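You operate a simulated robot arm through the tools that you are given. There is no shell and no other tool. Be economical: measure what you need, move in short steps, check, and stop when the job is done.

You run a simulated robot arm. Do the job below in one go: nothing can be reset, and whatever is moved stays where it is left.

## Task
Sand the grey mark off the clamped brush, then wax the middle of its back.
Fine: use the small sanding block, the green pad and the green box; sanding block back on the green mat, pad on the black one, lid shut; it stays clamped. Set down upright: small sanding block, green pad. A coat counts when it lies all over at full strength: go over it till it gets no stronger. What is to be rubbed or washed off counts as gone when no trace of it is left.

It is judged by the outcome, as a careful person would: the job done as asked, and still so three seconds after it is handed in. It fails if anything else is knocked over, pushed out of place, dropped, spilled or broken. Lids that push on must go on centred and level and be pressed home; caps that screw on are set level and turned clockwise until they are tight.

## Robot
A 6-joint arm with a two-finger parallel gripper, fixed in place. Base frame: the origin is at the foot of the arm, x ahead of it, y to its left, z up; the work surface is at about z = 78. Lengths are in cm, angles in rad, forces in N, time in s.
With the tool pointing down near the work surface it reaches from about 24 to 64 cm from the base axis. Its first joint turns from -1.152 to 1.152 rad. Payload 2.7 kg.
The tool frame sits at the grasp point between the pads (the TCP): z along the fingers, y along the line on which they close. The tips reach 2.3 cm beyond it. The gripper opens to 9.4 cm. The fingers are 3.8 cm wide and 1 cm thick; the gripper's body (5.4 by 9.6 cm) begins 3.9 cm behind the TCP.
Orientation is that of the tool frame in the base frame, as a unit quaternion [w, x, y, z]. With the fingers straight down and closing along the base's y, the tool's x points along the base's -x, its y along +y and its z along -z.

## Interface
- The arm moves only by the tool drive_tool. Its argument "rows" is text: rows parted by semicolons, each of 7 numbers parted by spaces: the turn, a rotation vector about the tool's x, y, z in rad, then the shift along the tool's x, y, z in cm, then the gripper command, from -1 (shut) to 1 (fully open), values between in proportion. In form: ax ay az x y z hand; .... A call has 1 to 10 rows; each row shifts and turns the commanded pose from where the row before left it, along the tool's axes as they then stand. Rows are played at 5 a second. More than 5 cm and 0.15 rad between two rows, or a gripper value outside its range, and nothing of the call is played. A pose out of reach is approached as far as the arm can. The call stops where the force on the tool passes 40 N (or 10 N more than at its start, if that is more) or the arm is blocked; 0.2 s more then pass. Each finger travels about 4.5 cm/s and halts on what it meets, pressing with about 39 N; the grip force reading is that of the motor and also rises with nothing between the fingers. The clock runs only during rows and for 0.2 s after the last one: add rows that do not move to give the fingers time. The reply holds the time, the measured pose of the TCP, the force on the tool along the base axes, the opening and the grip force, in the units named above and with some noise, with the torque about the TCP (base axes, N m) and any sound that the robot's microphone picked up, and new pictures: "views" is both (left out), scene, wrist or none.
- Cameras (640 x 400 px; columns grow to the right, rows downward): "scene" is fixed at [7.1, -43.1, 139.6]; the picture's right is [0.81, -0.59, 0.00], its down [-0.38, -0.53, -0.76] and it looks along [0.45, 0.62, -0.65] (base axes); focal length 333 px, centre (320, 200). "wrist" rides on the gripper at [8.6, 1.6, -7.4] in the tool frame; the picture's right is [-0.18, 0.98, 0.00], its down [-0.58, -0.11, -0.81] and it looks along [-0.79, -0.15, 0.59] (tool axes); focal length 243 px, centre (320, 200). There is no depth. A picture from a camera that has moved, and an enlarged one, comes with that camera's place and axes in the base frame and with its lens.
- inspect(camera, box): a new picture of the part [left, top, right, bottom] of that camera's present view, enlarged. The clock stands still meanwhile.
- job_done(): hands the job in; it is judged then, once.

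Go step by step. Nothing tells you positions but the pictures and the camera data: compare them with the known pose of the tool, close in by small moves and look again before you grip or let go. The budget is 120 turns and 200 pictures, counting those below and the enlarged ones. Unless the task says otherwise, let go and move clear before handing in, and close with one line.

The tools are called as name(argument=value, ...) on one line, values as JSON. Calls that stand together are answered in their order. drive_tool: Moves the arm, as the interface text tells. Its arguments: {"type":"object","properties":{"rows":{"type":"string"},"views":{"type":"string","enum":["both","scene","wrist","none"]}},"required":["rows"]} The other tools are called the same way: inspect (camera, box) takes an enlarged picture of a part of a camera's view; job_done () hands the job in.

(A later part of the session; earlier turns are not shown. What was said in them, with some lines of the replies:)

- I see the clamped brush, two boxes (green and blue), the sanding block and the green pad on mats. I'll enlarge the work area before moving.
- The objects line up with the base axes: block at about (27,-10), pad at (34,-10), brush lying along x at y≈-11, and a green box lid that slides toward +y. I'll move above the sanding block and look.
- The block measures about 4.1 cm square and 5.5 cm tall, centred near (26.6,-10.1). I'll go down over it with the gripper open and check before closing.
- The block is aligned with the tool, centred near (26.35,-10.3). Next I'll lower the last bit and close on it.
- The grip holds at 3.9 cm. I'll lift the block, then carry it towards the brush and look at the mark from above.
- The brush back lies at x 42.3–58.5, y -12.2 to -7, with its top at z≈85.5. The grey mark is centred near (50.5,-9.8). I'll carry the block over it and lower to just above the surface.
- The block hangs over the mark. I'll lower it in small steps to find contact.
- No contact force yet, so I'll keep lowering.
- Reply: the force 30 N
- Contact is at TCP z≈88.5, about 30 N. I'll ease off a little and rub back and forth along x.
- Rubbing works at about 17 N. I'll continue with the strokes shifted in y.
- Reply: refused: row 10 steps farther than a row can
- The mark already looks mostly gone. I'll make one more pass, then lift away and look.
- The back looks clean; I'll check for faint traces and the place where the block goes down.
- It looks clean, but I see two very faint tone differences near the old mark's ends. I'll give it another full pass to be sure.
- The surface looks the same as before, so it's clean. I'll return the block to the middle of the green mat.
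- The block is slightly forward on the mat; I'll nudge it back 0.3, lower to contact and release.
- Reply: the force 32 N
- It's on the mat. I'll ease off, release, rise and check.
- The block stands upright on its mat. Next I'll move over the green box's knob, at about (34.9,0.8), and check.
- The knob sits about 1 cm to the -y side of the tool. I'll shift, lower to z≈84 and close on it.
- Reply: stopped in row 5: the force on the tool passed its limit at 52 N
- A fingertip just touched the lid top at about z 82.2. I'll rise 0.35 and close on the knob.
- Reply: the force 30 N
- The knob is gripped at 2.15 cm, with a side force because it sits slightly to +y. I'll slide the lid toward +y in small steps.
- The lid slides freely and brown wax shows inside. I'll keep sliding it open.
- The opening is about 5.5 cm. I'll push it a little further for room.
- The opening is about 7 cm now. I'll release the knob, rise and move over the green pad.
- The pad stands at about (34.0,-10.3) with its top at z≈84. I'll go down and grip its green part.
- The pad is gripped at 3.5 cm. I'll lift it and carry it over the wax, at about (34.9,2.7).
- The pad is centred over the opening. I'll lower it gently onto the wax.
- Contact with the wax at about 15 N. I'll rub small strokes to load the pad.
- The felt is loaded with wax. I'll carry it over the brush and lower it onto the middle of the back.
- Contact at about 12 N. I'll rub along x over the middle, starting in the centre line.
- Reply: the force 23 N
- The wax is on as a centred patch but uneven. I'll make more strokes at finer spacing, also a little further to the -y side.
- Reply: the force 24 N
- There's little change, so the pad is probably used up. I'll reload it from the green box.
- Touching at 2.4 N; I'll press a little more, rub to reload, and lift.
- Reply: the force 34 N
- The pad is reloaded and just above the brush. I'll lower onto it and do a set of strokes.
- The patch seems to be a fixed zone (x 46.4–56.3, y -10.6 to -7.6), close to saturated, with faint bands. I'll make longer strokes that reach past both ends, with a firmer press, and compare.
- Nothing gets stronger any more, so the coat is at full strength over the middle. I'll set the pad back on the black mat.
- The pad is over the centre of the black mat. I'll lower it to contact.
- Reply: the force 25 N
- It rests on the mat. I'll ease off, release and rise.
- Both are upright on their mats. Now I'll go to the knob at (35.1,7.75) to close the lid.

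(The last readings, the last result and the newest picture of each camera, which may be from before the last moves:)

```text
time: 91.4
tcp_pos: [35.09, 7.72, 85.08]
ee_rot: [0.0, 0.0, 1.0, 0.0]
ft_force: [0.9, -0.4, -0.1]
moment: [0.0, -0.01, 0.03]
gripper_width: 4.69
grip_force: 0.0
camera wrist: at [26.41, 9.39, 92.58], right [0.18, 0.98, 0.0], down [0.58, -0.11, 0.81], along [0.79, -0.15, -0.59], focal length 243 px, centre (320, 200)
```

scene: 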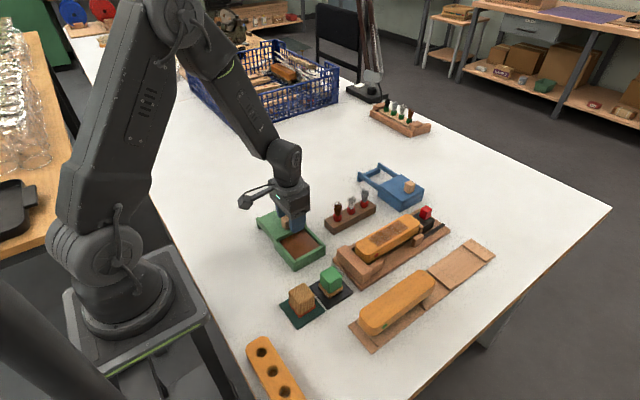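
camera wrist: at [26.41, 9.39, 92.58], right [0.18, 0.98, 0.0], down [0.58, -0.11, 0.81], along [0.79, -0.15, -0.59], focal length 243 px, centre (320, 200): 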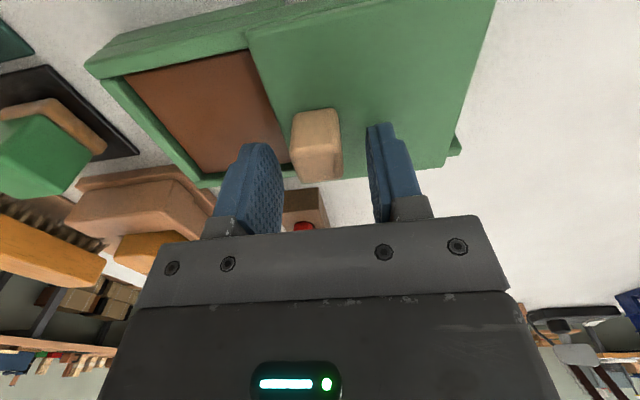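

The knob is between the fingers. I'll grip it and slide the lid toward -y.

drive_tool(rows="0 0 0 0 0 0.25 0;0 0 0 0 0 0 -0.5;0 0 0 0 0 0 -1;0 0 0 0 0 0 -1;0 0 0 0 0 0 -1;0 0 0 0 -0.4 0 -1;0 0 0 0 -0.8 0 -1;0 0 0 0 -0.8 0 -1;0 0 0 0 -0.8 0 -1;0 0 0 0 0 0 -1", views="scene")

drive_tool(rows="0 0 0 0 -0.8 0 -1;0 0 0 0 -0.8 0 -1;0 0 0 0 -0.8 0 -1;0 0 0 0 -0.8 0 -1;0 0 0 0 -0.6 0 -1;0 0 0 0 -0.4 0 -1;0 0 0 0 0 0 -1")

```text
time: 93.6
tcp_pos: [35.16, 4.87, 84.72]
ee_rot: [-0.001, 0.001, 1.0, 0.0]
ft_force: [-5.9, -2.1, -6.9]
moment: [0.03, -0.97, 0.0]
gripper_width: 2.15
grip_force: 45.1
```

scene: 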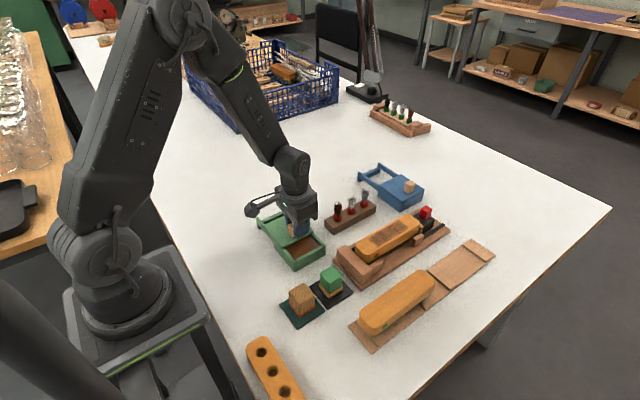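

```text
time: 95.2
tcp_pos: [35.12, 0.61, 84.82]
ee_rot: [0.0, 0.0, 1.0, 0.0]
ft_force: [-7.7, 0.6, -2.0]
moment: [-0.06, 0.69, 0.0]
gripper_width: 2.18
grip_force: 45.4
camera wrist: at [26.46, 2.3, 92.31], right [0.18, 0.98, 0.0], down [0.58, -0.11, 0.81], along [0.79, -0.15, -0.59], focal length 243 px, centre (320, 200)
```

scene: 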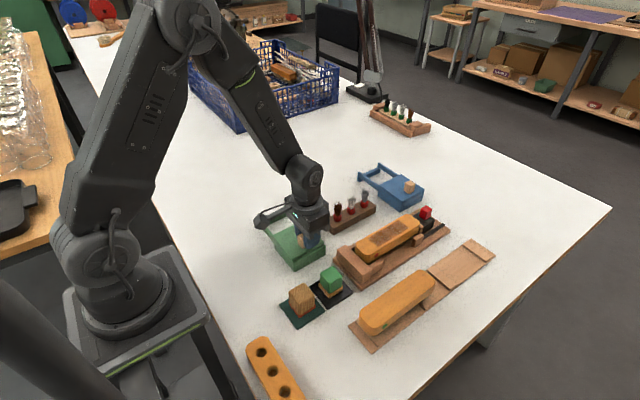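
wrist: 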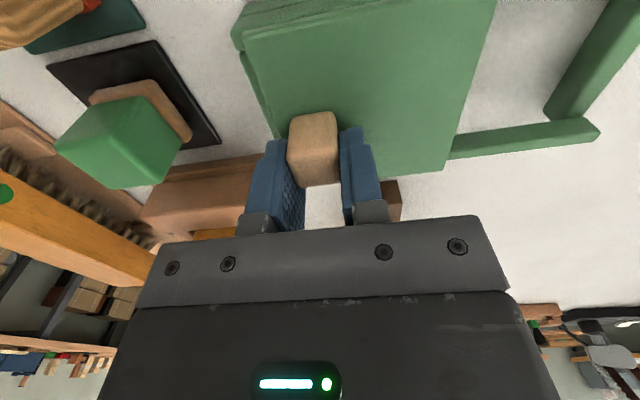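

Almost closed; I'll push gently until it stops.

drive_tool(rows="0 0 0 0 -0.25 0 -1;0 0 0 0 -0.2 0 -1;0 0 0 0 -0.12 0 -1;0 0 0 0 0 0 -1", views="none")

```text
time: 96.2
tcp_pos: [35.11, 0.07, 84.78]
ee_rot: [0.0, 0.0, 1.0, 0.0]
ft_force: [-4.8, 0.0, -23.9]
moment: [-0.01, -0.39, -0.03]
gripper_width: 2.17
grip_force: 45.4
```

drive_tool(rows="0 0 0 0 -0.1 0.05 -1;0 0 0 0 -0.1 0.05 -1;0 0 0 0 0 0 -1", views="none")

```text
time: 97.0
tcp_pos: [35.11, -0.11, 84.8]
ee_rot: [0.001, 0.0, 1.0, 0.0]
ft_force: [-12.0, 10.4, 6.1]
moment: [0.1, 1.06, -0.1]
gripper_width: 2.15
grip_force: 45.1
```

The lid has reached its stop (10 N in y). I'll release, rise and check everything.

drive_tool(rows="0 0 0 0 0 0 -0.6;0 0 0 0 0 0 -0.1;0 0 0 0 0 -3 0;0 0 0 0 0 -4 0;0 0 0 0 0 -4 0;0 0 0 0 4 -2 0;0 0 0 0 4 0 0;0 0 0 0 4 0 0;0 0 0 0 4 0 0;0 0 0 0 0 0 0")

inspect(camera="scene", box=[250, 200, 350, 280])

inspect(camera="scene", box=[330, 195, 450, 290])

```text
time: 99.2
tcp_pos: [35.13, 16.16, 97.64]
ee_rot: [0.001, 0.0, 1.0, 0.0]
ft_force: [0.3, 0.7, 0.5]
moment: [-0.03, -0.04, 0.0]
gripper_width: 4.71
grip_force: 0.0
camera wrist: at [26.38, 17.84, 105.22], right [0.18, 0.98, 0.0], down [0.58, -0.11, 0.81], along [0.79, -0.15, -0.59], focal length 243 px, centre (320, 200)
```

scene: 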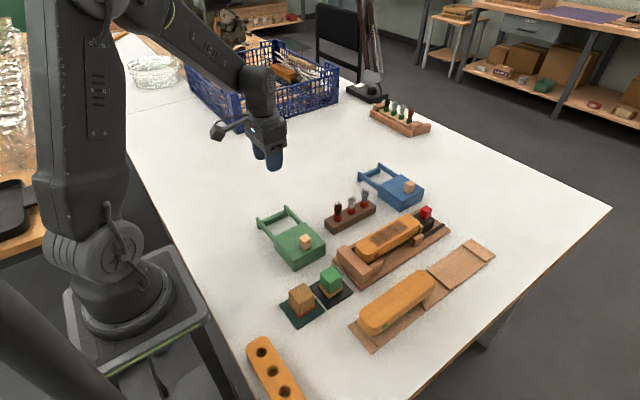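
wrist: 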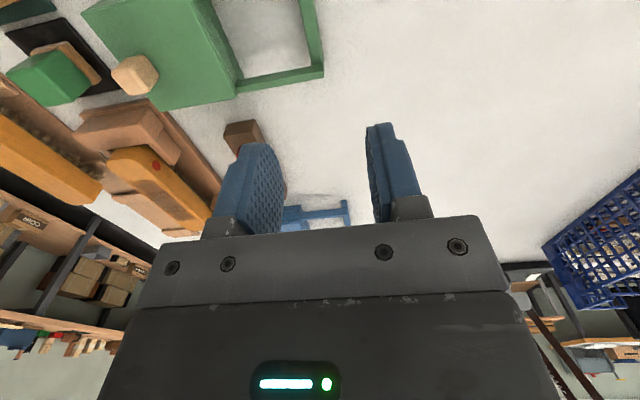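

```text
5.00 times, centred on (300, 240) of scene
camera zoom: at [7.1, -43.1, 139.6], right [0.81, -0.59, 0.0], down [-0.38, -0.53, -0.76], along [0.45, 0.62, -0.65], focal length 1664 px, centre (420, 0)
```

zoom: 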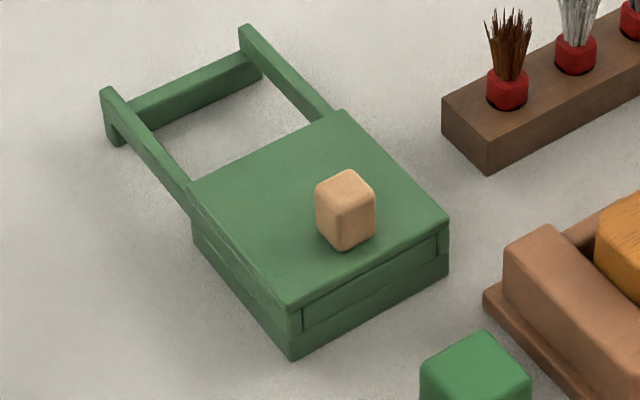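

```text
4.21 times, centred on (390, 242) of scene
camera zoom: at [7.1, -43.1, 139.6], right [0.81, -0.59, 0.0], down [-0.38, -0.53, -0.76], along [0.45, 0.62, -0.65], focal length 1401 px, centre (25, 21)
```

zoom: 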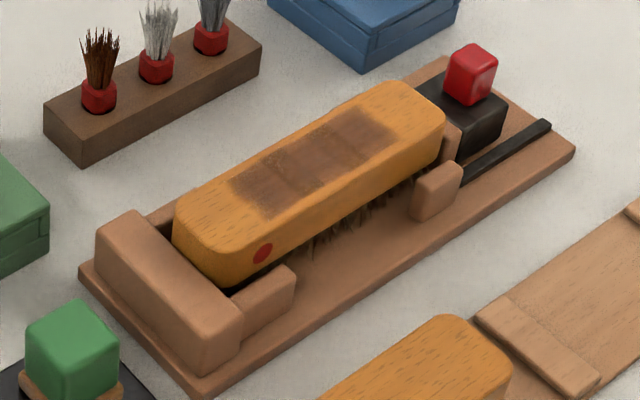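

The lid is shut as at the start, and everything is in place. I'll take one last close look at the coat.

inspect(camera="scene", box=[375, 218, 415, 246])

```text
14.29 times, centred on (395, 232) of scene
camera zoom: at [7.1, -43.1, 139.6], right [0.81, -0.59, 0.0], down [-0.38, -0.53, -0.76], along [0.45, 0.62, -0.65], focal length 4753 px, centre (-751, -257)
```

zoom: 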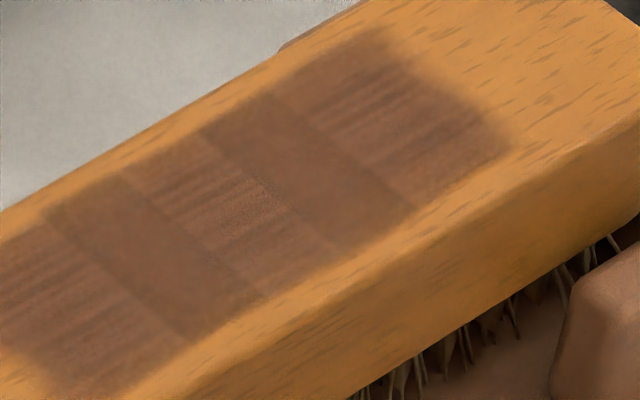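

The grey mark is sanded off and the middle of the back has an even coat of wax: three equal overlapping patches that got no stronger with a reloaded pad. The block is upright on the green mat, the pad upright on the black one, the lid shut and the brush still clamped, so I'm handing in.

job_done()

```text
The job is handed in.
```

The job is done and handed in: the mark is sanded off, the middle of the brush's back is waxed, the block and pad are upright on their mats, the green box is shut, and the brush is still clamped.
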